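You operate a simulated robot arm through the tools that you are given. There is no shell and no other tool. Be economical: measure what you need, move in short steps, check, and stop when the job is done.

The job below is to be done with a simulated two-armed robot. You get a single attempt, and the scene is never put back.

JOB
Pick up the block marked "No 5" from the plate bench with one hand, pass it to the other hand and put it on the paint table.
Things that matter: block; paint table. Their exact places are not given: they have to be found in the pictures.

Only the result counts: the job must be done as asked and must still hold three seconds after the hand-in. Knocking over, shifting, dropping, spilling or breaking anything else fails it.

ROBOT AND FRAMES
Two 7-joint arms with two-finger parallel grippers on one trunk, on a base that drives. Base frame: it is fixed to the floor where the robot stands at the start and does not move with it; the origin is under the middle of the robot, x ahead of it, y to its left, z up. Readings come in m, rad, newtons and seconds.
The left shoulder is at the start at [0.05, 0.165, 1.13], the right one opposite. With the tool pointing down near the work surface each hand reaches from about 0.2 to 0.68 m from the robot's upright axis, wherever it stands, measured 20 degrees to its own side. Places, roughly: paint table [0.7, -1.2, 0.8]. Payload 3.91 kg a hand.
The tool frame of a hand sits at the grasp point between the pads (the TCP): z along the fingers, y along the line on which they close. The tips reach 0.03 m beyond it. Largest opening 0.11 m; finger width 0.02, thickness 0.01; the body of the gripper, 0.048 by 0.112 m, starts 0.055 m behind the TCP.
Orientation is that of the tool frame in the base frame, as [roll, pitch, yaw] about the fixed x, y, z axes, in that order (R = Rz(yaw) Ry(pitch) Rx(roll)). With the fingers straight down and closing along the base's y, the tool's x points along the base's -x, its y along +y and its z along -z.

CONTROLS
- The arms move only by the tool send_rows. It takes "left_increments", "right_increments" or both (then of equal length, played together; a hand with none holds still); each is a list of rows, each a list of 7 numbers: the shift along the tool's x, y, z in mm, then the turn, a rotation vector about the tool's x, y, z in rad, then the gripper command, from -1 (fully open) to 1 (shut), values between in proportion. In form: [[dx, dy, dz, wx, wy, wz, gripper], ...]. A call has 1 to 20 rows; each row shifts and turns the commanded pose from where the row before left it, along the tool's axes as they then stand. A row lasts 0.2 s, in which the tool goes at most 0.05 m and 0.15 rad; a call with a longer step from one row to the next is refused whole, and so is a gripper value outside its range. A pose out of reach is approached as far as the arm can. The call stops where the force on the tool passes 40 N (or 10 N more than at its start, if that is more) or the arm is blocked; 0.2 s more then pass. The fingers move at their own pace (about 0.045 m/s each) and stop on an object; they squeeze with about 32 N. The grip force told is the motor's: it shows also when the fingers shut on nothing. Time passes only in rows, and 0.2 s behind the last, so rows that do not move let the fingers close. It gives the time, the measured TCP pose, the force on the tool (base axes), the opening and the grip force at its end, in the units of the frame above (readings bear some noise), with the torque about the TCP (base axes, N m) and any sound that the robot's microphone picked up, and new pictures: "views" is both (left out), scene, wrist or none (wrist: the cameras of the hands that moved).
- Cameras (640 x 400 px; columns grow to the right, rows downward): "scene" is now at [0.1033, -0.052, 1.3]; the picture's right is [-0.59, -0.81, 0.00], its down [-0.45, 0.33, -0.83] and it looks along [0.67, -0.49, -0.56] (base axes); focal length 269 px, centre (320, 200). "left" rides on the left gripper at [0.072, -0.017, -0.103] in its tool frame; the picture's right is [0.23, 0.97, 0.00], its down [-0.76, 0.18, -0.62] and it looks along [-0.61, 0.14, 0.78] (tool axes); focal length 222 px, centre (320, 200). "right" rides on the right gripper at [0.072, 0.017, -0.103] in its tool frame; the picture's right is [-0.23, 0.97, 0.00], its down [-0.76, -0.18, -0.62] and it looks along [-0.61, -0.14, 0.78] (tool axes); focal length 222 px, centre (320, 200).
- slide_trunk(by): slides the trunk up (or, below 0, down) by that many m; the arms and the scene camera ride with it, the base frame stays. It gives what a move gives, with no picture.
- drive_base(legs): drives the robot by 1 to 6 legs, each [ahead, left, turn to the left] in m, m and rad, along the robot's own axes; the way and the turn of a leg run together, so that a leg with both is an arc; at most 1.5 m and 3.142 rad a leg. The arms and the cameras ride along, it lands a little off, and it stops where it bumps. It gives what a move gives, and a new picture of the scene camera.
- head_to(pan, tilt): turns the head with the scene camera to pan (to the left, within 1.396 rad either way) and tilt (down, from -0.506 to 1.204), counted from straight ahead of the robot. It gives what a move gives, and a new picture of the scene camera.
- point_at(camera, pixels): for up to 12 pixels [column, row] of the newest picture of that camera ("zoom" is the newest enlarged one), the place [x, y, z] in the base frame of the surface seen there, good to about 0.003 m. It takes no simulated time.
- close_up(camera, box): a new picture of the part [left, top, right, bottom] of that camera's present view, enlarged. It takes no simulated time.
- close_job(): hands the job in; it is judged then, once.

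Keep the steps short. Do not move on a guess: measure, check each grasp and each placing, and mend mistakes. In all there are 80 turns and 260 pictures (those below and enlarged ones count). Leave the grippers open and the arms clear of the work at the hand-in unless told otherwise, and finish with a single line.

The tools are called by a JSON object that holds its "name" and its "arguments". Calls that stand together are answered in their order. send_rows: Moves the arms, as the interface text tells. Its arguments: {"type":"object","properties":{"left_increments":{"type":"array","items":{"type":"array","items":{"type":"number"}}},"right_increments":{"type":"array","items":{"type":"array","items":{"type":"number"}}},"views":{"type":"string","enum":["both","scene","wrist","none"]}},"required":[]} The other tools are called the same way: slide_trunk (by) slides the trunk up or down; drive_base (legs) drives the base; head_to (pan, tilt) turns the head that bears the scene camera; point_at (camera, pixels) gives the place of the surface under pixels of a picture; close_up (camera, box) takes an enlarged picture of a part of a camera's view; close_job () hands the job in.

At the start:

```text
t: 0.0
left_eef_pos: [0.4114, -0.0717, 1.083]
left_orientation: [-3.141, -0.001, 3.141]
left_force: [0.6, -0.4, 0.0]
left_moment: [-0.03, 0.02, -0.01]
left_opening: 0.1099
left_gripper_force: 0.0
right_eef_pos: [0.3232, -0.3607, 1.0631]
right_orientation: [3.141, 0.001, 3.141]
right_force: [0.5, -0.2, -0.4]
right_moment: [-0.01, -0.01, 0.0]
right_opening: 0.1098
right_gripper_force: 0.0
trunk travel left (down, up): [-0.35, 0.153]
robot x, y, heading: [0.0056, 0.0013, -0.001]
head pan, tilt: [-0.632, 0.595]
```

scene: 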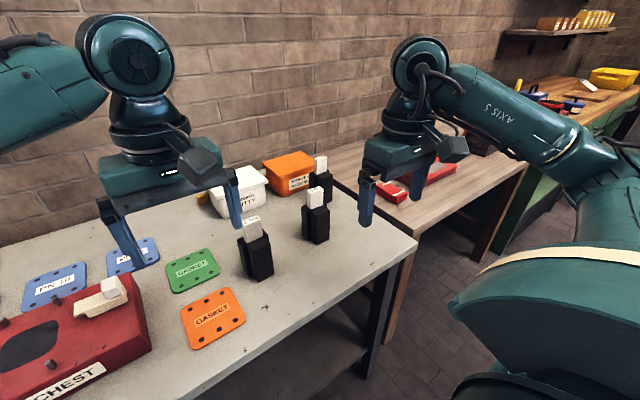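
right: 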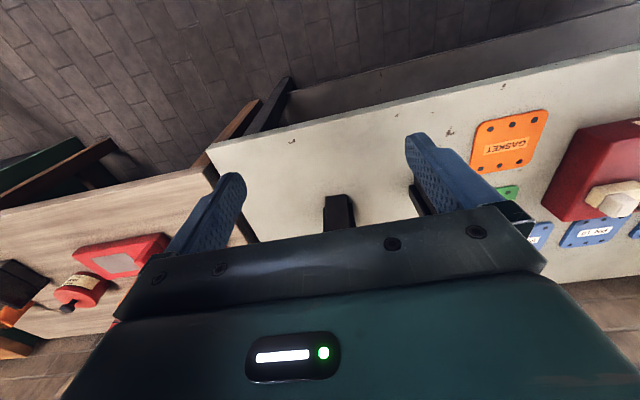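
left: 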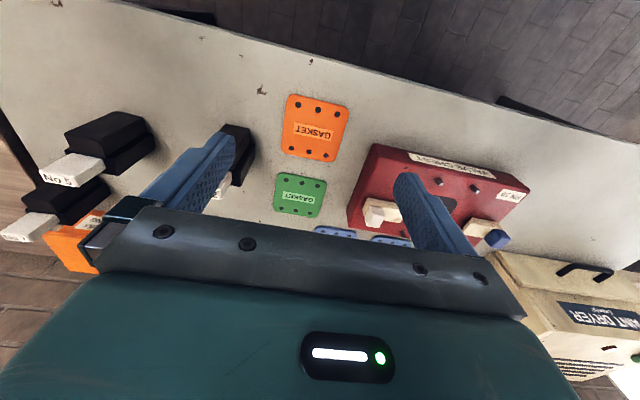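

I see three black blocks with white tops. In the left picture one reads "No 5" at about (68,178). I'll enlarge both views to check.

{"name": "close_up", "arguments": {"camera": "left", "box": [0, 90, 260, 260]}}

{"name": "close_up", "arguments": {"camera": "scene", "box": [200, 130, 440, 290]}}

{"name": "point_at", "arguments": {"camera": "scene", "pixels": [[251, 225], [315, 196], [320, 163], [258, 275], [316, 240], [243, 340], [400, 250], [317, 212], [257, 245]]}}

{"name": "point_at", "arguments": {"camera": "left", "pixels": [[68, 172], [108, 122], [30, 228], [240, 135], [225, 180], [100, 150]]}}

```text
2.35 times, centred on (130, 175) of left
```

zoom: 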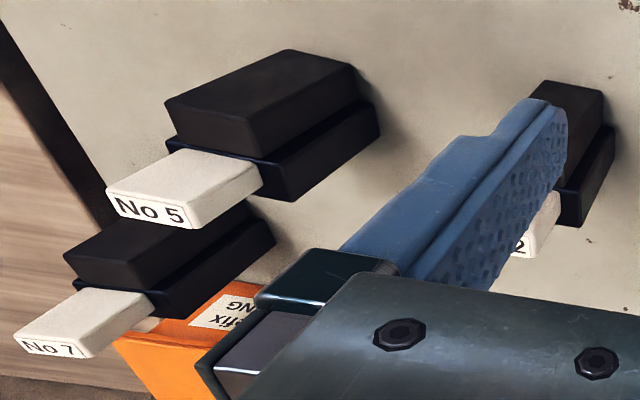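

```text
2.50 times, centred on (320, 210) of scene
```

zoom: 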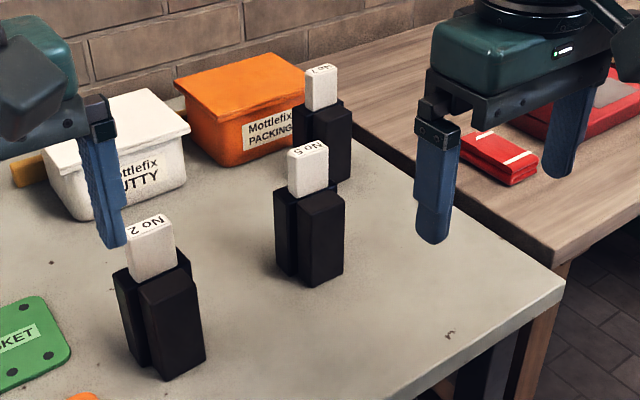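

```text
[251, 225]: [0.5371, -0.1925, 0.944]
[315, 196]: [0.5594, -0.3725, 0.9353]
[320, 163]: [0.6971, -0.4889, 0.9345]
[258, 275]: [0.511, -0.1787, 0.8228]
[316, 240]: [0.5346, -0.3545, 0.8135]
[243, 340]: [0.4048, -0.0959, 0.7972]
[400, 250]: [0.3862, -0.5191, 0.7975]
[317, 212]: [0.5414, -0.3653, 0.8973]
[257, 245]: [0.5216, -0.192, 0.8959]
```

```text
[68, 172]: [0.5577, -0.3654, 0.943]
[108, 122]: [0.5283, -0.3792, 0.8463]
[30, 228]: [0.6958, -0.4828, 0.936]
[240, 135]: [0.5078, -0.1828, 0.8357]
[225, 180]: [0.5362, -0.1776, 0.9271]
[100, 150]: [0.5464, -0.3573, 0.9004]
```

Block No 5 is the middle one, near (0.55,-0.365), with its tab top at about 0.945. Next I'll look to the right to find the paint table.

{"name": "head_to", "arguments": {"pan": -1.2, "tilt": 0.5}}

```text
t: 1.0
left_eef_pos: [0.4099, -0.0719, 1.0831]
left_orientation: [3.141, 0.0, 3.141]
left_force: [0.6, -0.3, -1.1]
left_moment: [-0.01, -0.02, -0.01]
left_opening: 0.11
left_gripper_force: 0.1
right_eef_pos: [0.3213, -0.3598, 1.0637]
right_orientation: [3.142, 0.0, -3.14]
right_force: [0.2, -0.1, 0.3]
right_moment: [0.02, -0.03, -0.02]
right_opening: 0.1102
right_gripper_force: 0.0
trunk travel left (down, up): [-0.35, 0.153]
robot x, y, heading: [0.0019, -0.0041, 0.0]
head pan, tilt: [-1.201, 0.499]
```

scene: 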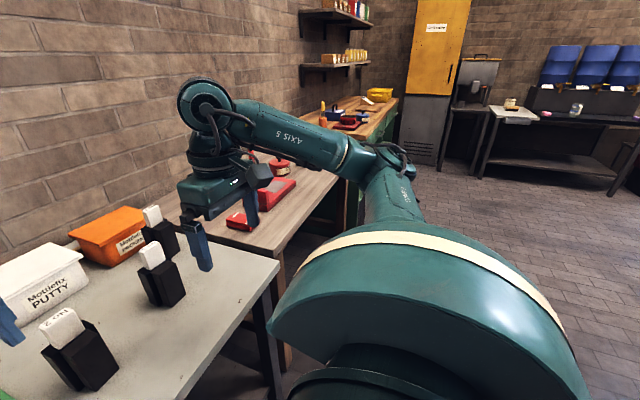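

{"name": "close_up", "arguments": {"camera": "scene", "box": [180, 80, 420, 260]}}

{"name": "point_at", "arguments": {"camera": "scene", "pixels": [[310, 185], [330, 175], [290, 205], [250, 240], [345, 112], [380, 110], [318, 178], [270, 247], [240, 220], [392, 100]]}}

{"name": "close_up", "arguments": {"camera": "right", "box": [0, 120, 260, 360]}}

```text
2.22 times, centred on (300, 170) of scene
```

zoom: 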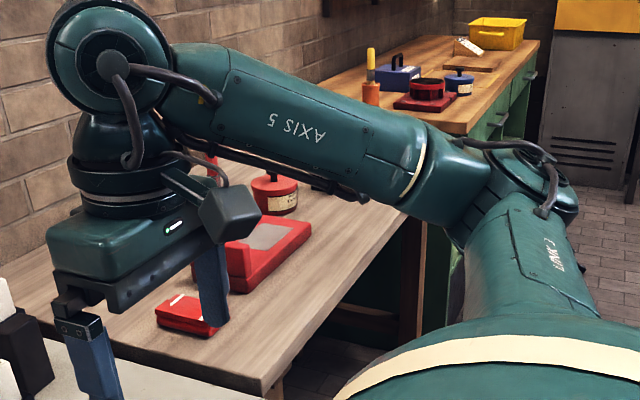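

```text
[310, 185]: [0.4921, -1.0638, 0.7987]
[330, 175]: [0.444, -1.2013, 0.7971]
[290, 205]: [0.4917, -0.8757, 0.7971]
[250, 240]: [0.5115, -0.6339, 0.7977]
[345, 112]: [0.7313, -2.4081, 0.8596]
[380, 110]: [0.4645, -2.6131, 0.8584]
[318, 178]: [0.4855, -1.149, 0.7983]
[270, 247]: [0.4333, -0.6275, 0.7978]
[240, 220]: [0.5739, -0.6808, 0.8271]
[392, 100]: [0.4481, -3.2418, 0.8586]
```

```text
1.67 times, centred on (130, 240) of right
```

zoom: 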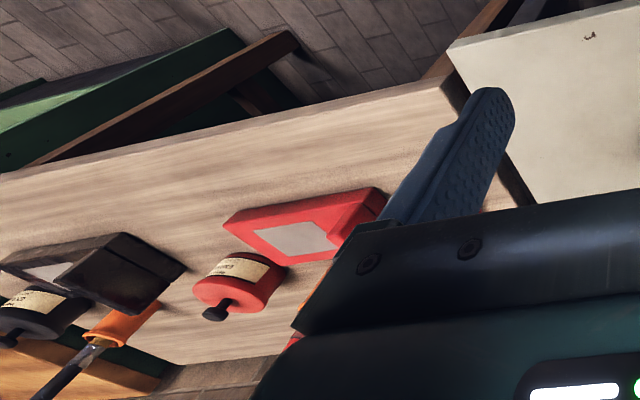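

The paint table is the wood table: top at z≈0.798, front edge around x≈0.43, with a free strip near (0.5,-0.9). Now I'll turn the head to the block for accurate geometry.

{"name": "head_to", "arguments": {"pan": -0.75, "tilt": 0.65}}

{"name": "close_up", "arguments": {"camera": "scene", "box": [270, 120, 390, 240]}}

{"name": "close_up", "arguments": {"camera": "left", "box": [20, 95, 180, 215]}}

```text
t: 1.9
left_eef_pos: [0.4093, -0.0725, 1.0828]
left_orientation: [3.141, 0.0, 3.14]
left_force: [0.2, 0.1, 0.6]
left_moment: [-0.02, 0.03, 0.01]
left_opening: 0.11
left_gripper_force: 0.1
right_eef_pos: [0.3226, -0.36, 1.0644]
right_orientation: [-3.141, -0.001, -3.141]
right_force: [-0.3, 0.1, -0.9]
right_moment: [0.02, 0.0, 0.02]
right_opening: 0.1104
right_gripper_force: 0.1
trunk travel left (down, up): [-0.35, 0.153]
robot x, y, heading: [0.0024, 0.0, -0.0]
head pan, tilt: [-0.75, 0.649]
```

scene: 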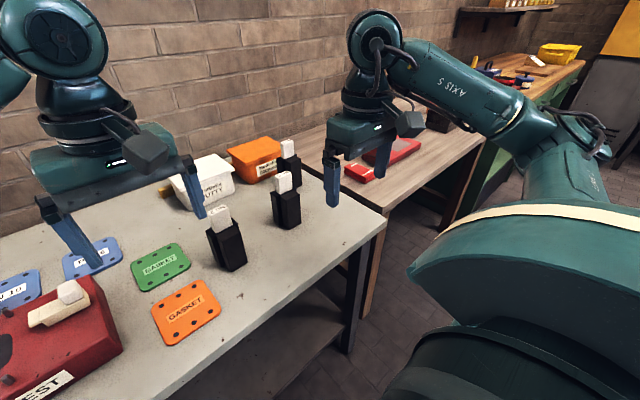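

```text
3.33 times, centred on (330, 180) of scene
```

zoom: 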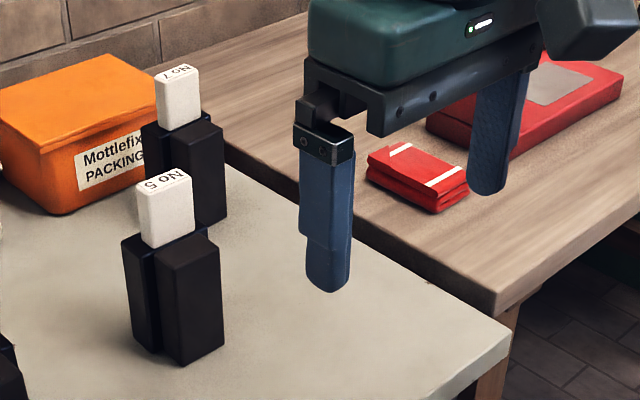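

```text
3.33 times, centred on (100, 155) of left
```

zoom: 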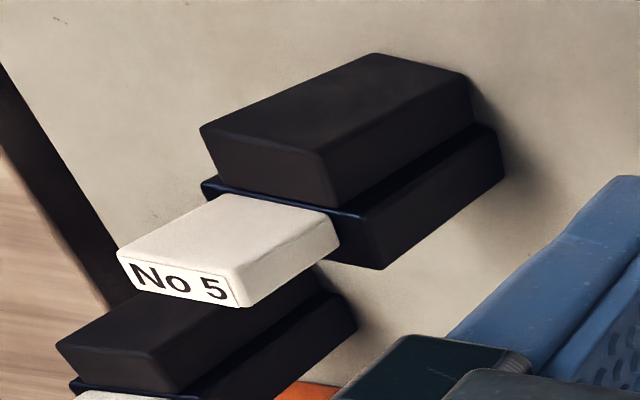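

I'll measure the faces and corners in the left zoom (newest).

{"name": "point_at", "arguments": {"camera": "zoom", "pixels": [[132, 257], [236, 290], [330, 232], [228, 208], [140, 275], [212, 145], [320, 165], [465, 85], [380, 62], [375, 255], [495, 170], [215, 190]]}}

{"name": "close_up", "arguments": {"camera": "scene", "box": [255, 155, 315, 245]}}

```text
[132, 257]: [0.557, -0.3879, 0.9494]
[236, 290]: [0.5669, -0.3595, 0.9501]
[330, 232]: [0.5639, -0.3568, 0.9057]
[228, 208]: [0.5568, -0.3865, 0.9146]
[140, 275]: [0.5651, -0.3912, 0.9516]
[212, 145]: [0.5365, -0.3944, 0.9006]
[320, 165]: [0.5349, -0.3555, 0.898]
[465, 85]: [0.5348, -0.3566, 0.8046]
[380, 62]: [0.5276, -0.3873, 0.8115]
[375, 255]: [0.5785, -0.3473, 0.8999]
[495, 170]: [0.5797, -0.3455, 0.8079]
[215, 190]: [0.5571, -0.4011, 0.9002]
```

```text
4.44 times, centred on (285, 200) of scene
```

zoom: 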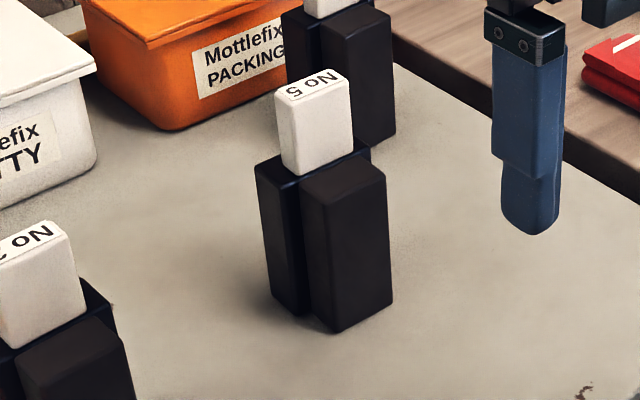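

{"name": "point_at", "arguments": {"camera": "zoom", "pixels": [[278, 92], [345, 80], [330, 72], [288, 98], [350, 86], [262, 170], [296, 182], [305, 190], [332, 208], [383, 182], [362, 152], [330, 322]]}}

```text
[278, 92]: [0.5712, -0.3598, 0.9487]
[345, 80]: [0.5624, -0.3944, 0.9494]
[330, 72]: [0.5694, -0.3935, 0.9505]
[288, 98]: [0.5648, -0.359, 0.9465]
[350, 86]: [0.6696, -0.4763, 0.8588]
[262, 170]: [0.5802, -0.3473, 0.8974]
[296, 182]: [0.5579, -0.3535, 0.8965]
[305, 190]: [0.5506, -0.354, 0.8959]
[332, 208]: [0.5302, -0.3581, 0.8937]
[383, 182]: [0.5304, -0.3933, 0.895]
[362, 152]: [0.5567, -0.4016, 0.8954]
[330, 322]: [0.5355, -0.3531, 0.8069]
```

Measured: the tab is centred near (0.566,-0.376), z 0.90–0.95, about 0.036 wide in y and 0.018 in x. The body below it spans x 0.53–0.585. The plan has three parts:
- The right hand takes the tab from above.
- The left hand takes the body from its side, tilted.
- I drive over and the left hand sets it down.

First the right hand moves above the block, staying high.

{"name": "send_rows", "arguments": {"right_increments": [[-40, -3, 0, 0, 0, 0, -1], [-40, -3, 0, 0, 0, 0, -1], [-40, -3, 0, 0, 0, 0, -1], [-40, -3, 0, 0, 0, 0, -1], [-40, -3, 0, 0, 0, 0, -1], [-43, -1, 0, 0, 0, 0, -1], [0, 0, 0, 0, 0, 0, -1], [0, 0, 0, 0, 0, 0, -1]]}}

```text
t: 3.7
left_eef_pos: [0.4094, -0.0709, 1.0832]
left_orientation: [3.14, 0.0, -3.141]
left_force: [-0.4, 0.0, 0.7]
left_moment: [-0.02, -0.01, 0.0]
left_opening: 0.1102
left_gripper_force: 0.1
right_eef_pos: [0.5627, -0.3755, 1.0648]
right_orientation: [-3.141, 0.001, 3.14]
right_force: [-0.2, 0.3, -0.5]
right_moment: [0.01, -0.01, -0.01]
right_opening: 0.1099
right_gripper_force: 0.1
trunk travel left (down, up): [-0.35, 0.153]
robot x, y, heading: [-0.0008, -0.0022, 0.002]
head pan, tilt: [-0.75, 0.649]
```

scene: 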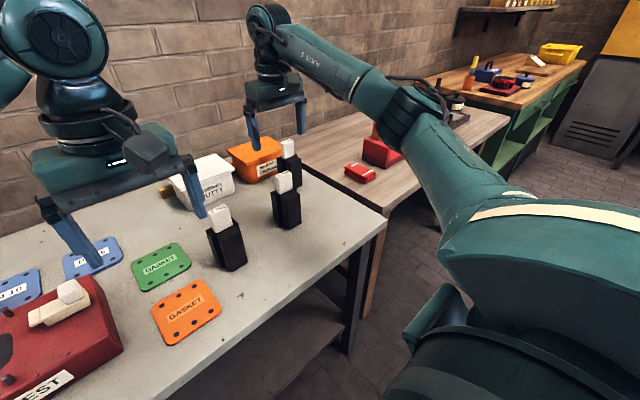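
right: 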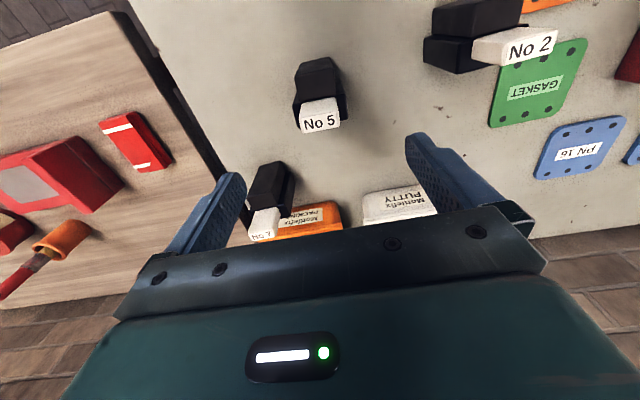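

The right camera looks straight onto the No 5 tab. I'll refine its position.

{"name": "close_up", "arguments": {"camera": "right", "box": [270, 45, 370, 145]}}

```text
4.00 times, centred on (320, 95) of right
```

zoom: 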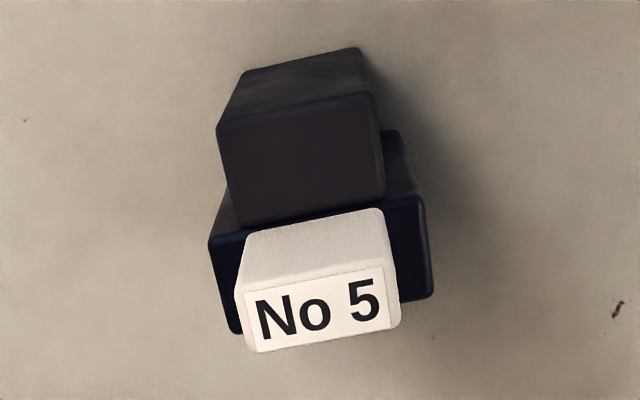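

{"name": "point_at", "arguments": {"camera": "zoom", "pixels": [[250, 292], [384, 268], [258, 348], [395, 326], [320, 308], [222, 132], [370, 100], [240, 215], [376, 195], [422, 210], [428, 285], [216, 250]]}}

```text
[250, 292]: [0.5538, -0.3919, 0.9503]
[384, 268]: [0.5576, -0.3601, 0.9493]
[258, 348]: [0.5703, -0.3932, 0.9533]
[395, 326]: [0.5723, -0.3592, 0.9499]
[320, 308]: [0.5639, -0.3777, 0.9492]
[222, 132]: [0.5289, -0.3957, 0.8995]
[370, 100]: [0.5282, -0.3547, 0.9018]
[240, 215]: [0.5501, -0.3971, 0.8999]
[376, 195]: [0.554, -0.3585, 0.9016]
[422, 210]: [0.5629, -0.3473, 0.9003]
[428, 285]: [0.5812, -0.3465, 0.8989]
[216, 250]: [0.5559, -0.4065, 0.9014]
```

Tab centre is (0.564,-0.376), slightly yawed. I'll descend 0.128 m to TCP z≈0.937, which keeps the tips just above the body top at 0.90.

{"name": "send_rows", "arguments": {"right_increments": [[-1, -1, 30, 0, 0, 0.04, -1], [0, 0, 30, 0, 0, 0, -1], [0, 0, 30, 0, 0, 0, -1], [0, 0, 20, 0, 0, 0, -1], [0, 0, 18, 0, 0, 0, -1], [0, 0, 0, 0, 0, 0, -1], [0, 0, 0, 0, 0, 0, -1]]}}

```text
t: 5.3
left_eef_pos: [0.4111, -0.0713, 1.0832]
left_orientation: [-3.14, -0.001, 3.14]
left_force: [0.4, -0.2, -0.5]
left_moment: [0.01, 0.0, 0.04]
left_opening: 0.1099
left_gripper_force: 0.1
right_eef_pos: [0.5646, -0.3769, 0.9347]
right_orientation: [3.141, -0.002, 3.103]
right_force: [-0.3, 0.2, 1.0]
right_moment: [-0.02, 0.0, 0.02]
right_opening: 0.1098
right_gripper_force: 0.1
trunk travel left (down, up): [-0.35, 0.153]
robot x, y, heading: [0.0009, 0.0015, -0.002]
head pan, tilt: [-0.75, 0.649]
```

scene: 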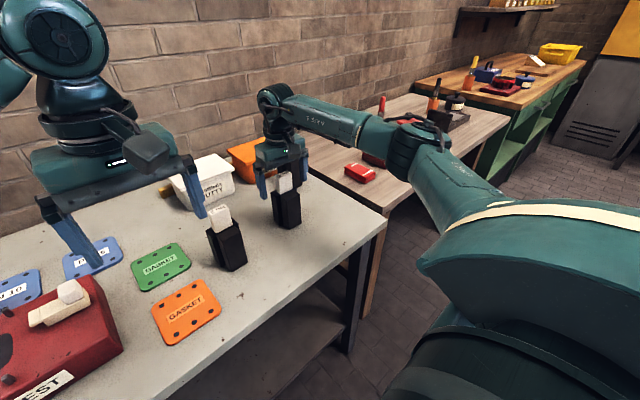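
right: 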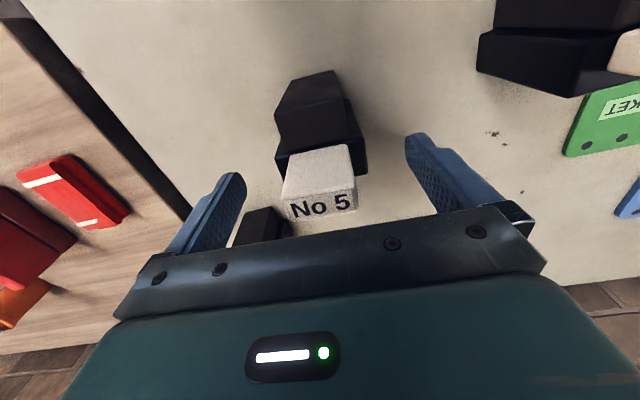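

The tab sits between the fingers, so I'll close.

{"name": "send_rows", "arguments": {"right_increments": [[0, 0, 0, 0, 0, 0, 1], [0, 0, 0, 0, 0, 0, 1], [0, 0, 0, 0, 0, 0, 1], [0, 0, 0, 0, 0, 0, 1], [0, 0, 0, 0, 0, 0, 1], [0, 0, 0, 0, 0, 0, 1]]}}

```text
t: 6.7
left_eef_pos: [0.4095, -0.0723, 1.0832]
left_orientation: [3.142, 0.0, 3.141]
left_force: [0.0, 0.1, 0.3]
left_moment: [-0.01, 0.01, -0.01]
left_opening: 0.1102
left_gripper_force: 0.1
right_eef_pos: [0.5647, -0.3772, 0.933]
right_orientation: [3.141, 0.001, 3.101]
right_force: [-0.3, 0.3, -0.1]
right_moment: [0.01, 0.0, 0.02]
right_opening: 0.0397
right_gripper_force: 32.3
trunk travel left (down, up): [-0.35, 0.153]
robot x, y, heading: [0.0025, -0.0032, -0.004]
head pan, tilt: [-0.75, 0.649]
```

scene: 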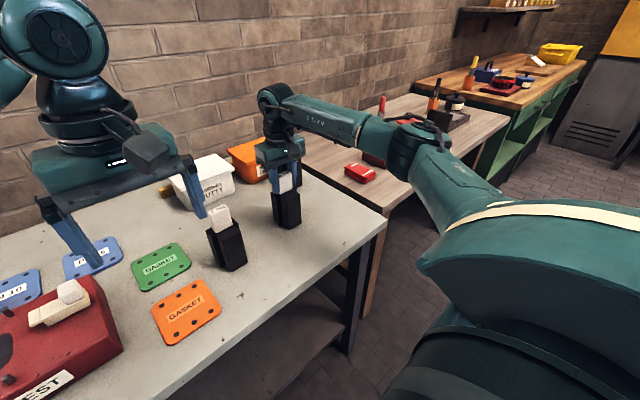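
right: 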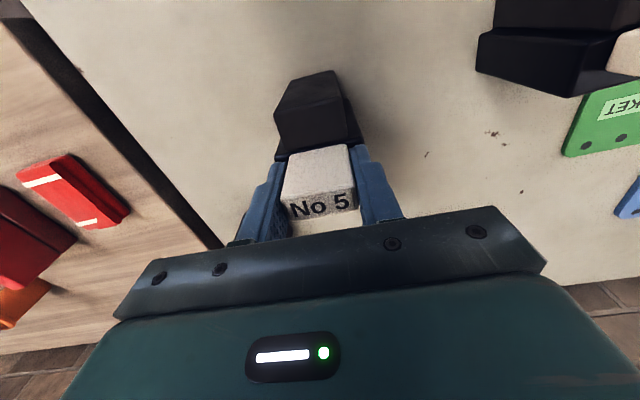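

The opening of 0.040 at 32 N means the tab is held. Now I'll lift it straight up.

{"name": "send_rows", "arguments": {"right_increments": [[0, 0, -15, 0, 0, 0, 1], [0, 0, -30, 0, 0, 0, 1], [0, 0, -40, 0, 0, 0, 1], [0, 0, -40, 0, 0, 0, 1], [0, 0, -40, 0, 0, 0, 1], [0, 0, -40, 0, 0, 0, 1], [0, 0, 0, 0, 0, 0, 1], [0, 0, 0, 0, 0, 0, 1]]}}

```text
t: 8.5
left_eef_pos: [0.4103, -0.0715, 1.0834]
left_orientation: [3.141, 0.0, 3.141]
left_force: [-1.1, -0.8, -0.3]
left_moment: [0.01, 0.0, -0.03]
left_opening: 0.1099
left_gripper_force: 0.1
right_eef_pos: [0.5673, -0.3784, 1.1389]
right_orientation: [-3.141, 0.0, 3.102]
right_force: [-0.7, -0.4, -5.6]
right_moment: [0.0, -0.02, -0.02]
right_opening: 0.0401
right_gripper_force: 31.6
trunk travel left (down, up): [-0.35, 0.153]
robot x, y, heading: [0.0031, -0.0015, 0.002]
head pan, tilt: [-0.75, 0.649]
```

scene: 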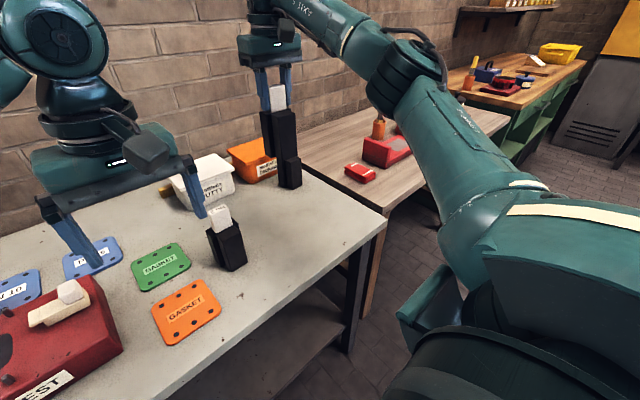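
right: 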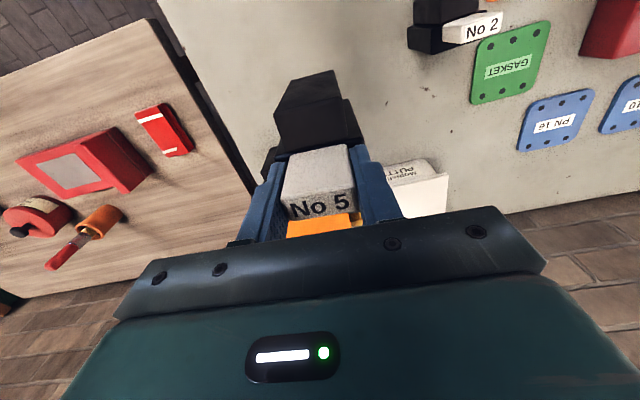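

The block is held, with about 5.6 N of weight. Now I'll move the left hand left and up, then turn it so its fingers close along x.

{"name": "send_rows", "arguments": {"left_increments": [[0, 40, -10, 0, 0, 0, -1], [0, 40, -10, 0, 0, 0, -1], [0, 40, -10, 0, 0, 0, -1], [0, 40, -10, 0, 0, 0, -1], [0, 40, -10, 0, 0, 0, -1], [0, 0, 0, 0, 0, 0.1428, -1], [0, 0, 0, 0, 0, 0.1428, -1], [0, 0, 0, 0, 0, 0.1428, -1], [0, 0, 0, 0, 0, 0.1428, -1], [0, 0, 0, 0, 0, 0.1428, -1], [0, 0, 0, 0, 0, 0.1428, -1], [0, 0, 0, 0, 0, 0.1428, -1], [0, 0, 0, 0, 0, 0.1428, -1], [0, 0, 0, 0, 0, 0.1428, -1], [0, 0, 0, 0, 0, 0.1428, -1], [0, 0, 0, 0, 0, 0.1428, -1], [0, 0, 0, 0, 0, 0, -1], [0, 0, 0, 0, 0, 0, -1]], "views": "scene"}}

{"name": "head_to", "arguments": {"pan": -0.2, "tilt": 0.45}}

```text
t: 12.3
left_eef_pos: [0.4108, 0.1277, 1.1323]
left_orientation: [-3.14, 0.0, 1.571]
left_force: [1.4, -0.9, -0.7]
left_moment: [-0.01, -0.03, 0.03]
left_opening: 0.1098
left_gripper_force: 0.0
right_eef_pos: [0.5681, -0.3772, 1.1382]
right_orientation: [3.141, 0.001, 3.1]
right_force: [0.3, -0.3, -4.3]
right_moment: [0.01, -0.05, 0.0]
right_opening: 0.04
right_gripper_force: 31.9
trunk travel left (down, up): [-0.35, 0.153]
robot x, y, heading: [0.0004, -0.0009, 0.004]
head pan, tilt: [-0.75, 0.649]
```

scene: 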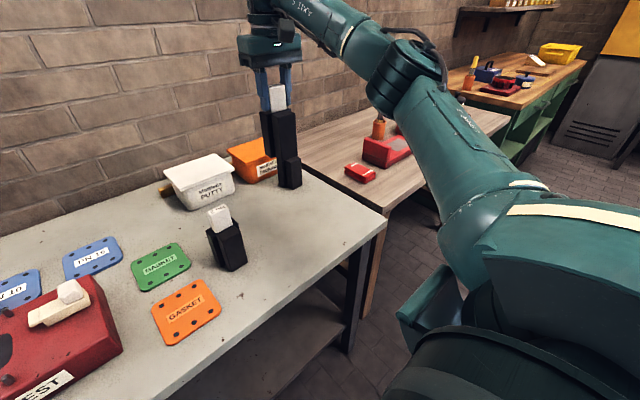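

```text
t: 13.2
left_eef_pos: [0.4117, 0.1288, 1.1323]
left_orientation: [3.141, -0.001, 1.572]
left_force: [0.5, 0.7, 0.2]
left_moment: [-0.01, -0.04, 0.01]
left_opening: 0.1103
left_gripper_force: 0.0
right_eef_pos: [0.5678, -0.3788, 1.1383]
right_orientation: [-3.141, 0.0, 3.101]
right_force: [-0.3, -0.1, -6.3]
right_moment: [-0.02, -0.03, 0.01]
right_opening: 0.0401
right_gripper_force: 32.1
trunk travel left (down, up): [-0.35, 0.153]
robot x, y, heading: [0.0018, 0.0024, 0.0]
head pan, tilt: [-0.201, 0.45]
```

scene: 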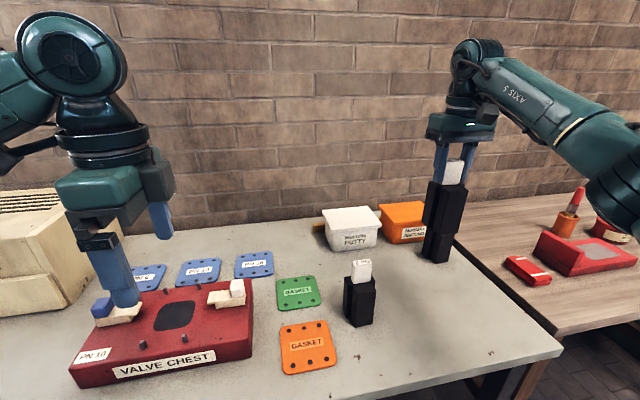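

The yaw came out right. Next I'll tilt the left hand 45° so its fingers point toward -y and down.

{"name": "send_rows", "arguments": {"left_increments": [[0, 0, 0, 0, -0.131, 0, -1], [0, 0, 0, 0, -0.131, 0, -1], [0, 0, 0, 0, -0.131, 0, -1], [0, 0, 0, 0, -0.131, 0, -1], [0, 0, 0, 0, -0.131, 0, -1], [0, 0, 0, 0, -0.131, 0, -1], [0, 0, 0, 0, 0, 0, -1], [0, 0, 0, 0, 0, 0, -1]]}}

```text
t: 15.1
left_eef_pos: [0.4106, 0.128, 1.1334]
left_orientation: [3.141, 0.788, 1.572]
left_force: [0.2, 0.5, 0.1]
left_moment: [0.02, 0.01, -0.01]
left_opening: 0.1097
left_gripper_force: 0.0
right_eef_pos: [0.5676, -0.3778, 1.139]
right_orientation: [3.142, -0.001, 3.103]
right_force: [0.4, 0.0, -6.3]
right_moment: [0.0, -0.04, -0.02]
right_opening: 0.04
right_gripper_force: 31.8
trunk travel left (down, up): [-0.35, 0.153]
robot x, y, heading: [-0.0007, -0.0005, 0.002]
head pan, tilt: [-0.201, 0.45]
```

scene: 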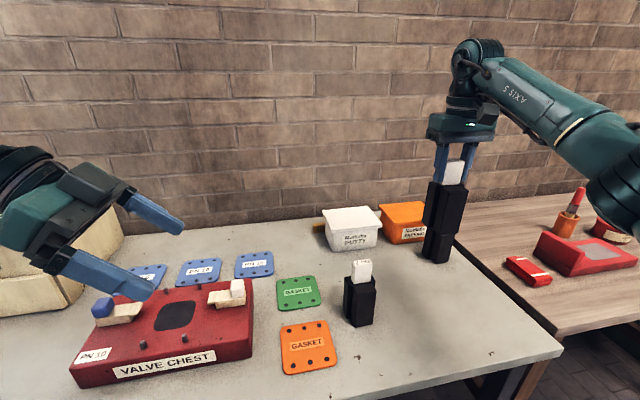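
left: 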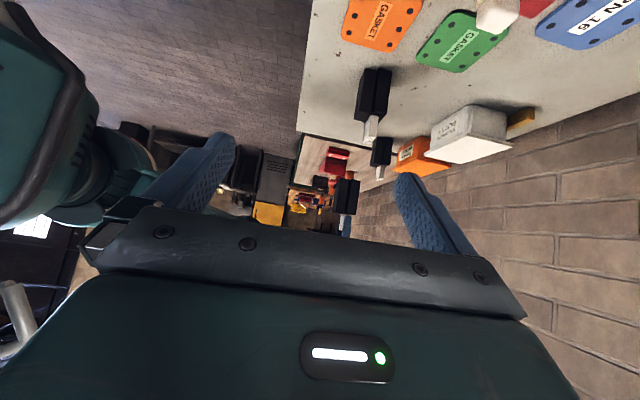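

The left tilt works. Next the right hand brings the block toward the middle, to about (0.45,-0.12,1.18), and squares its yaw. The left hand stays put but tilts 5° more for clearance.

{"name": "send_rows", "arguments": {"right_increments": [[0, 0, -25, 0, 0, -0.02, 1], [0, 0, -20, 0, 0, -0.02, 1], [20, 43, 0, 0, 0, 0, 1], [20, 43, 0, 0, 0, 0, 1], [20, 43, 0, 0, 0, 0, 1], [20, 43, 0, 0, 0, 0, 1], [20, 43, 0, 0, 0, 0, 1], [17, 43, 0, 0, 0, 0, 1], [0, 0, 0, 0, 0, 0, 1], [0, 0, 0, 0, 0, 0, 1]], "left_increments": [[0, 0, 0, 0, -0.0435, 0, -1], [0, 0, 0, 0, -0.0435, 0, -1], [0, 0, 0, 0, 0, 0, -1], [0, 0, 0, 0, 0, 0, -1], [0, 0, 0, 0, 0, 0, -1], [0, 0, 0, 0, 0, 0, -1], [0, 0, 0, 0, 0, 0, -1], [0, 0, 0, 0, 0, 0, -1], [0, 0, 0, 0, 0, 0, -1], [0, 0, 0, 0, 0, 0, -1]]}}

```text
t: 17.2
left_eef_pos: [0.4102, 0.1277, 1.1318]
left_orientation: [-3.141, 0.875, 1.574]
left_force: [-0.3, -0.3, 0.3]
left_moment: [0.02, 0.0, 0.03]
left_opening: 0.1102
left_gripper_force: 0.1
right_eef_pos: [0.444, -0.1162, 1.1817]
right_orientation: [-3.14, 0.0, -3.141]
right_force: [0.5, 0.3, -5.6]
right_moment: [-0.01, -0.02, 0.01]
right_opening: 0.0402
right_gripper_force: 31.9
right hand out of reach, approached as far as the arm can: row 2
trunk travel left (down, up): [-0.35, 0.153]
robot x, y, heading: [-0.0003, 0.0009, -0.002]
head pan, tilt: [-0.201, 0.45]
```

scene: 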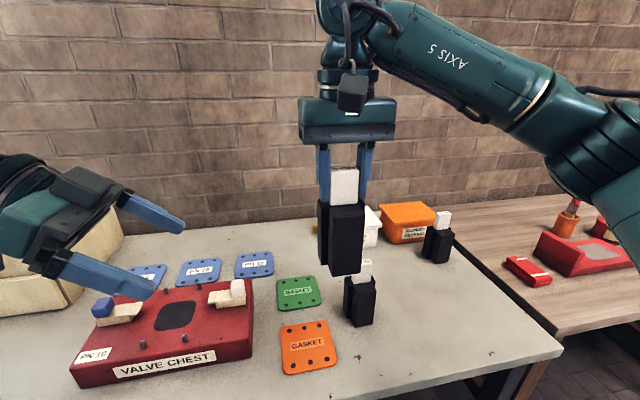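
right: 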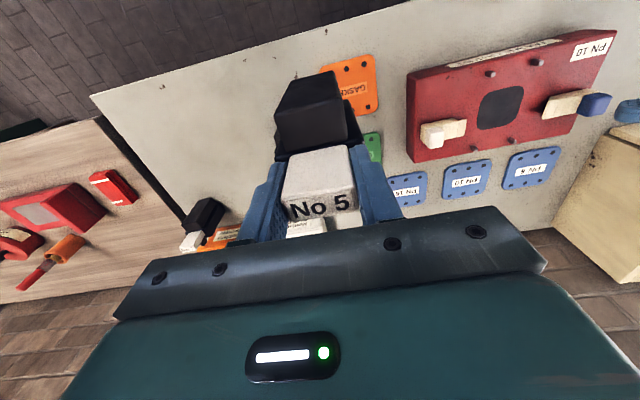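
left: 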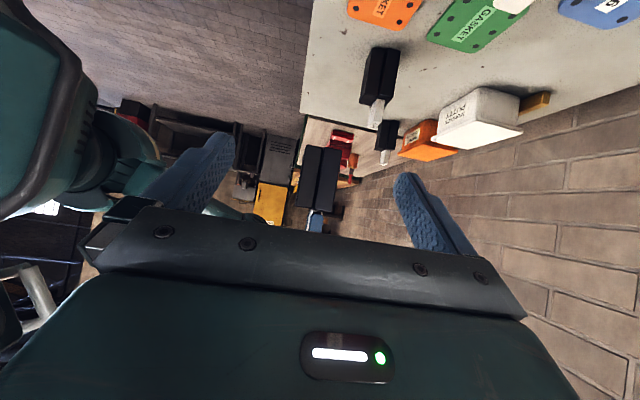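

I'll measure the held body from both views.

{"name": "close_up", "arguments": {"camera": "scene", "box": [290, 150, 400, 290]}}

{"name": "point_at", "arguments": {"camera": "scene", "pixels": [[347, 240], [347, 265], [337, 215], [360, 215], [324, 225], [323, 260], [344, 185]]}}

{"name": "point_at", "arguments": {"camera": "left", "pixels": [[309, 175], [328, 175], [308, 200], [327, 200], [320, 150], [316, 222]]}}

```text
2.86 times, centred on (345, 220) of scene
```

zoom: 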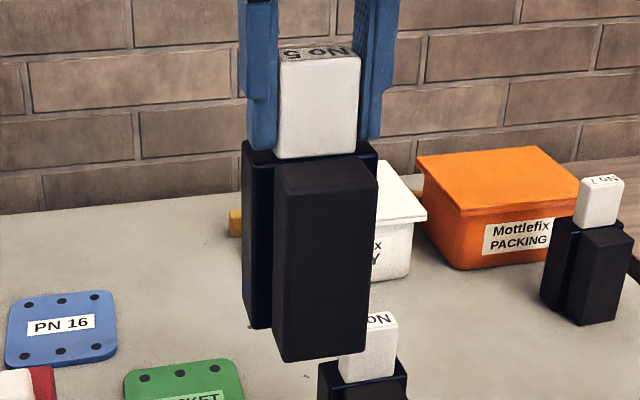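

```text
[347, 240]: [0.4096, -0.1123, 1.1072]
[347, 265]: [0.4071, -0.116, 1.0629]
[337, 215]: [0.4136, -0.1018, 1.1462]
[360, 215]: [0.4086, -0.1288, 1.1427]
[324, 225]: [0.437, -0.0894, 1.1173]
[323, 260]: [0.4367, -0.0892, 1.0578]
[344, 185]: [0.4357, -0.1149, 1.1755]
```

```text
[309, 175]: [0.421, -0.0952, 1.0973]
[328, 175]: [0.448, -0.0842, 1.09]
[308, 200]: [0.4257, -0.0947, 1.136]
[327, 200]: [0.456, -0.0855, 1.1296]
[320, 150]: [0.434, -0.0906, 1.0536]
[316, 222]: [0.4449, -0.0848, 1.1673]
```

The body spans x 0.409–0.464, y ≈ -0.116 and z 1.047–1.147. I'll move the left hand to a point 0.12 m back along its approach line.

{"name": "send_rows", "arguments": {"left_increments": [[-29, 6.5, 22, 0, 0, 0, -1], [-29, 6.5, 22, 0, 0, 0, -1], [-29, 6.5, 22, 0, 0, 0, -1], [-29, 6.5, 22, 0, 0, 0, -1], [0, 0, 0, 0, 0, 0, -1], [0, 0, 0, 0, 0, 0, -1]]}}

```text
t: 18.6
left_eef_pos: [0.4381, -0.0164, 1.1672]
left_orientation: [-3.141, 0.873, 1.574]
left_force: [0.4, -0.9, 0.0]
left_moment: [-0.02, -0.01, -0.01]
left_opening: 0.1097
left_gripper_force: 0.1
right_eef_pos: [0.4427, -0.1167, 1.1814]
right_orientation: [-3.141, 0.0, 3.141]
right_force: [0.4, 1.1, -5.6]
right_moment: [-0.01, -0.07, -0.02]
right_opening: 0.0401
right_gripper_force: 31.9
trunk travel left (down, up): [-0.35, 0.153]
robot x, y, heading: [-0.0018, -0.0016, 0.001]
head pan, tilt: [-0.201, 0.45]
```

scene: 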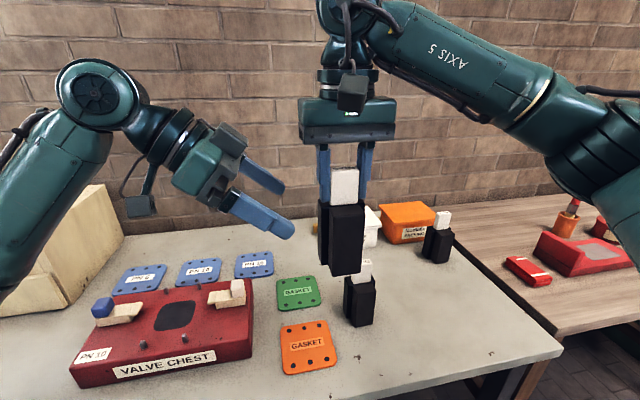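
left: 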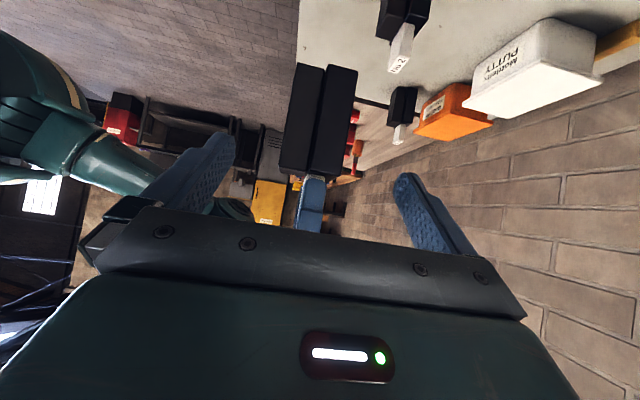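

Aligned: the body sits between the fingers. I'll advance 80 mm along the approach line and check.

{"name": "send_rows", "arguments": {"left_increments": [[1, -1, 20, 0, 0, 0, -1], [1, -1, 20, 0, 0, 0, -1], [1, 0, 20, 0, 0, 0, -1], [1, 0, 20, 0, 0, 0, -1], [0, 0, 0, 0, 0, 0, -1]]}}

```text
t: 19.9
left_eef_pos: [0.4366, -0.0718, 1.1094]
left_orientation: [-3.141, 0.872, 1.572]
left_force: [0.1, -0.4, 0.4]
left_moment: [-0.02, -0.01, 0.03]
left_opening: 0.1099
left_gripper_force: 0.0
right_eef_pos: [0.4436, -0.1162, 1.1826]
right_orientation: [-3.141, 0.0, 3.141]
right_force: [0.5, -0.2, -6.8]
right_moment: [0.01, -0.02, -0.02]
right_opening: 0.0398
right_gripper_force: 32.0
trunk travel left (down, up): [-0.35, 0.153]
robot x, y, heading: [-0.0034, -0.0001, -0.001]
head pan, tilt: [-0.201, 0.45]
```

scene: 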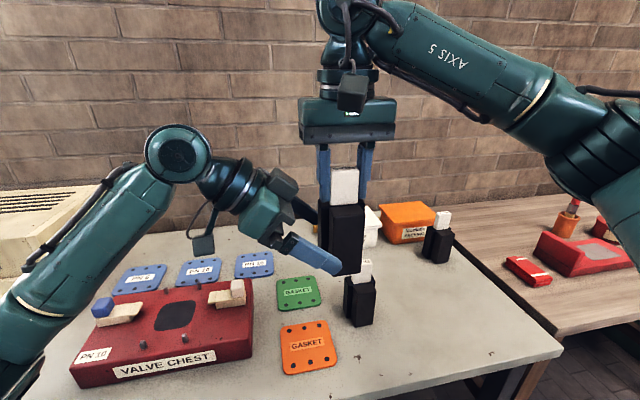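
left: 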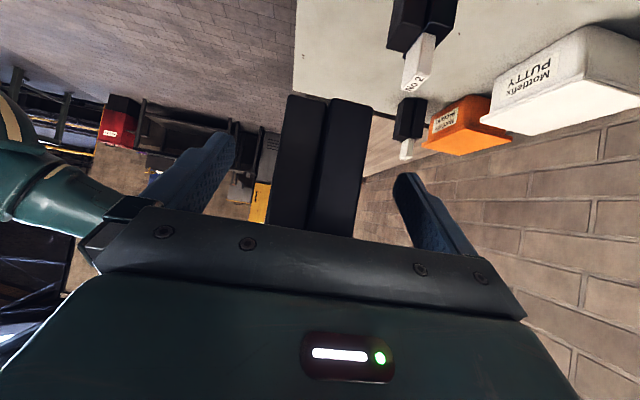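

Clear so far. The last 40 mm go in slow steps.

{"name": "send_rows", "arguments": {"left_increments": [[-1, 0, 10, 0, 0, 0, -1], [-1, 0, 10, 0, 0, 0, -1], [-1, 0, 10, 0, 0, 0, -1], [-1, 0, 9, 0, 0, 0, -1], [0, 0, 0, 0, 0, 0, -1], [0, 0, 0, 0, 0, 0, -1]]}}

{"name": "close_up", "arguments": {"camera": "scene", "box": [230, 130, 420, 290]}}

```text
t: 21.2
left_eef_pos: [0.4348, -0.1046, 1.0902]
left_orientation: [3.139, 0.874, 1.573]
left_force: [-1.0, 13.6, 4.3]
left_moment: [-0.91, -0.09, -0.01]
left_opening: 0.1101
left_gripper_force: 0.0
right_eef_pos: [0.4444, -0.1172, 1.1826]
right_orientation: [-3.138, -0.002, 3.141]
right_force: [1.6, -13.5, -10.0]
right_moment: [-0.38, -0.06, 0.08]
right_opening: 0.0396
right_gripper_force: 31.9
trunk travel left (down, up): [-0.35, 0.153]
robot x, y, heading: [0.0011, 0.0025, 0.004]
head pan, tilt: [-0.201, 0.45]
```

scene: 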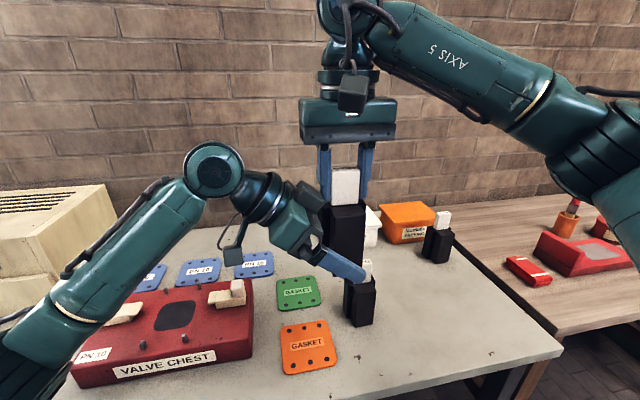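
left: 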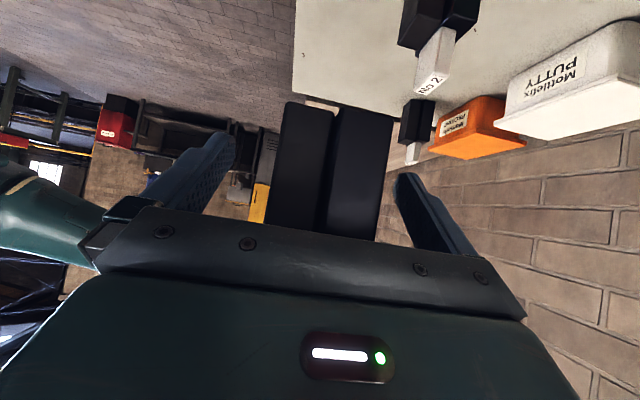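

```text
2.50 times, centred on (325, 210) of scene
```

zoom: 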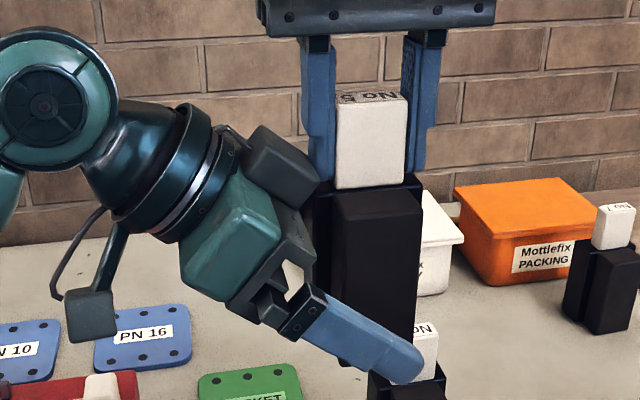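

The hands are in contact: 13 N, with the left palm touching the block's edge or a right finger. I'll back off 9 mm and look at the force.

{"name": "send_rows", "arguments": {"left_increments": [[0, 1, -5, 0, 0, 0, -1], [0, 0, -4, 0, 0, 0, -1], [0, 0, 0, 0, 0, 0, -1], [0, 0, 0, 0, 0, 0, -1]], "views": "none"}}

{"name": "close_up", "arguments": {"camera": "scene", "box": [270, 130, 390, 290]}}

{"name": "close_up", "arguments": {"camera": "right", "box": [200, 40, 480, 240]}}

```text
t: 22.2
left_eef_pos: [0.4359, -0.0973, 1.0936]
left_orientation: [-3.141, 0.873, 1.574]
left_force: [-0.2, 0.5, 0.1]
left_moment: [0.01, 0.0, -0.02]
left_opening: 0.11
left_gripper_force: 0.1
right_eef_pos: [0.4433, -0.117, 1.1821]
right_orientation: [3.141, 0.0, -3.141]
right_force: [0.0, -0.7, -6.4]
right_moment: [-0.01, -0.03, -0.02]
right_opening: 0.0401
right_gripper_force: 32.0
trunk travel left (down, up): [-0.35, 0.153]
robot x, y, heading: [-0.0015, 0.0005, 0.003]
head pan, tilt: [-0.201, 0.45]
```

```text
2.50 times, centred on (330, 210) of scene
```

zoom: 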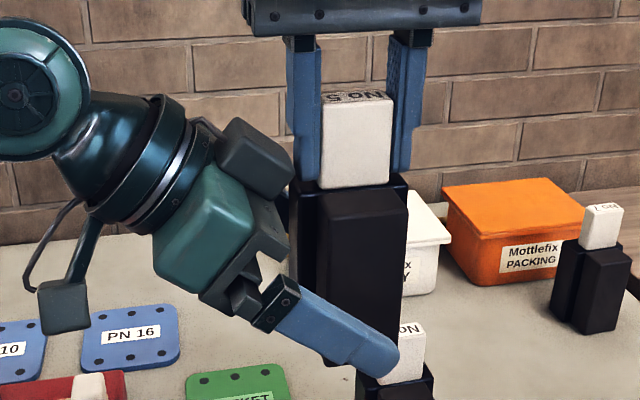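

```text
2.00 times, centred on (340, 140) of right
```

zoom: 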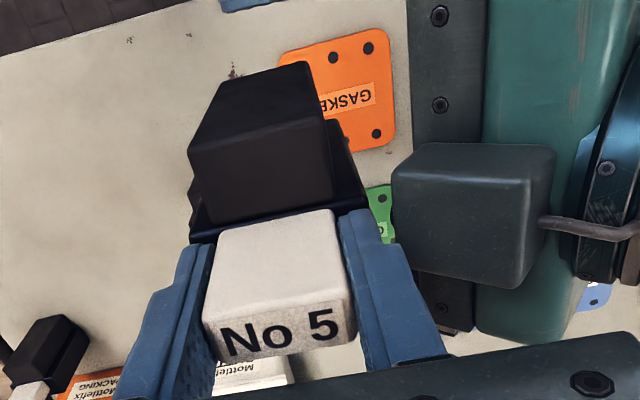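

The force is gone. The left fingers straddle the body, covering y down to about -0.12. I'll close the left hand.

{"name": "send_rows", "arguments": {"left_increments": [[0, 0, 0, 0, 0, 0, -0.4], [0, 0, 0, 0, 0, 0, 0], [0, 0, 0, 0, 0, 0, 0.2], [0, 0, 0, 0, 0, 0, 1], [0, 0, 0, 0, 0, 0, 1], [0, 0, 0, 0, 0, 0, 1], [0, 0, 0, 0, 0, 0, 1]]}}

{"name": "close_up", "arguments": {"camera": "scene", "box": [230, 130, 420, 290]}}

```text
t: 23.9
left_eef_pos: [0.4354, -0.0983, 1.0942]
left_orientation: [-3.141, 0.873, 1.572]
left_force: [2.7, 0.2, -0.3]
left_moment: [-0.04, 0.22, -0.18]
left_opening: 0.058
left_gripper_force: 31.6
right_eef_pos: [0.444, -0.1161, 1.1813]
right_orientation: [3.141, 0.001, 3.141]
right_force: [-2.7, -0.4, -5.9]
right_moment: [0.1, 0.02, 0.21]
right_opening: 0.0399
right_gripper_force: 31.9
trunk travel left (down, up): [-0.35, 0.153]
robot x, y, heading: [-0.0031, 0.0009, -0.002]
head pan, tilt: [-0.201, 0.45]
```

scene: 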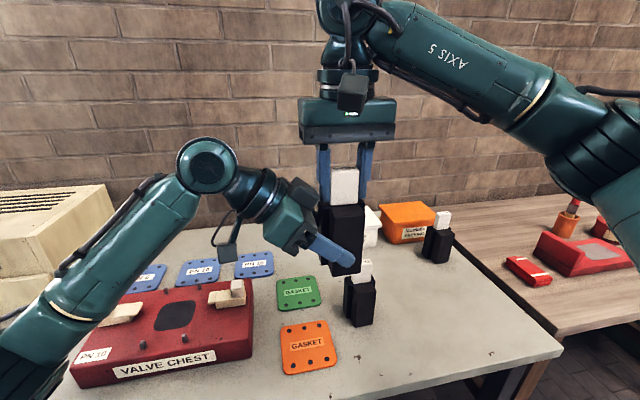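
left: 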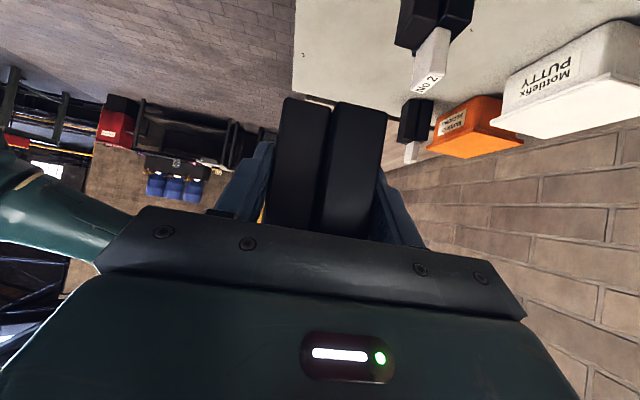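

```text
2.50 times, centred on (325, 210) of scene
```

zoom: 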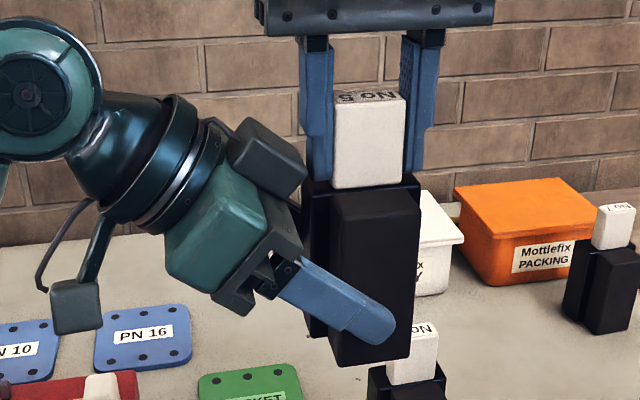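

The left hand holds the body: opening 0.058, 32 N. I'll open the right hand only slightly to 0.05, because the left gripper's box is close to its finger, and check the hold.

{"name": "send_rows", "arguments": {"right_increments": [[0, 0, 0, 0, 0, 0, 0.1], [0, 0, 0, 0, 0, 0, 0.1], [0, 0, 0, 0, 0, 0, 0.1]]}}

{"name": "close_up", "arguments": {"camera": "right", "box": [200, 40, 480, 240]}}

```text
t: 24.6
left_eef_pos: [0.4369, -0.0977, 1.0942]
left_orientation: [-3.139, 0.874, 1.573]
left_force: [-0.4, 0.3, 0.3]
left_moment: [0.04, 0.03, 0.0]
left_opening: 0.0579
left_gripper_force: 31.7
right_eef_pos: [0.4444, -0.1165, 1.1812]
right_orientation: [3.141, -0.001, -3.141]
right_force: [0.4, -0.4, 1.5]
right_moment: [0.02, 0.04, 0.0]
right_opening: 0.049
right_gripper_force: 0.1
trunk travel left (down, up): [-0.35, 0.153]
robot x, y, heading: [0.0016, 0.001, 0.002]
head pan, tilt: [-0.201, 0.45]
```

scene: 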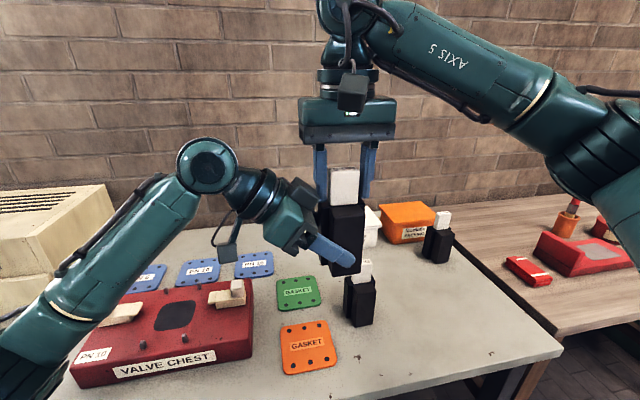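
right: 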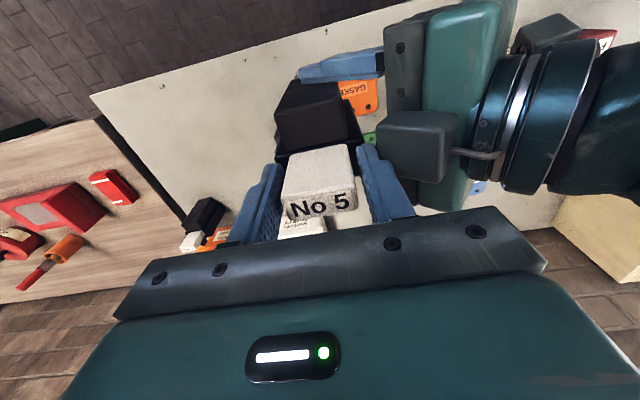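

```text
2.00 times, centred on (340, 140) of right
```

zoom: 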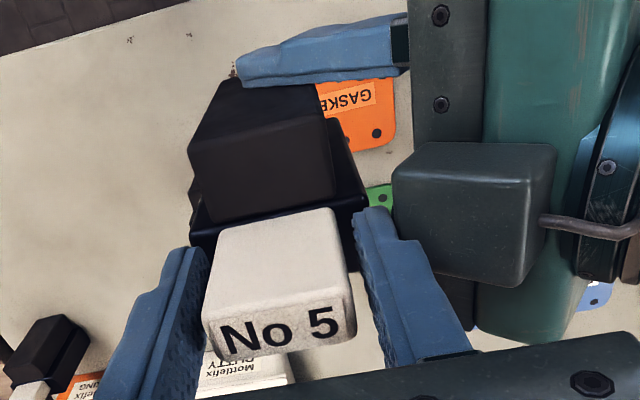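

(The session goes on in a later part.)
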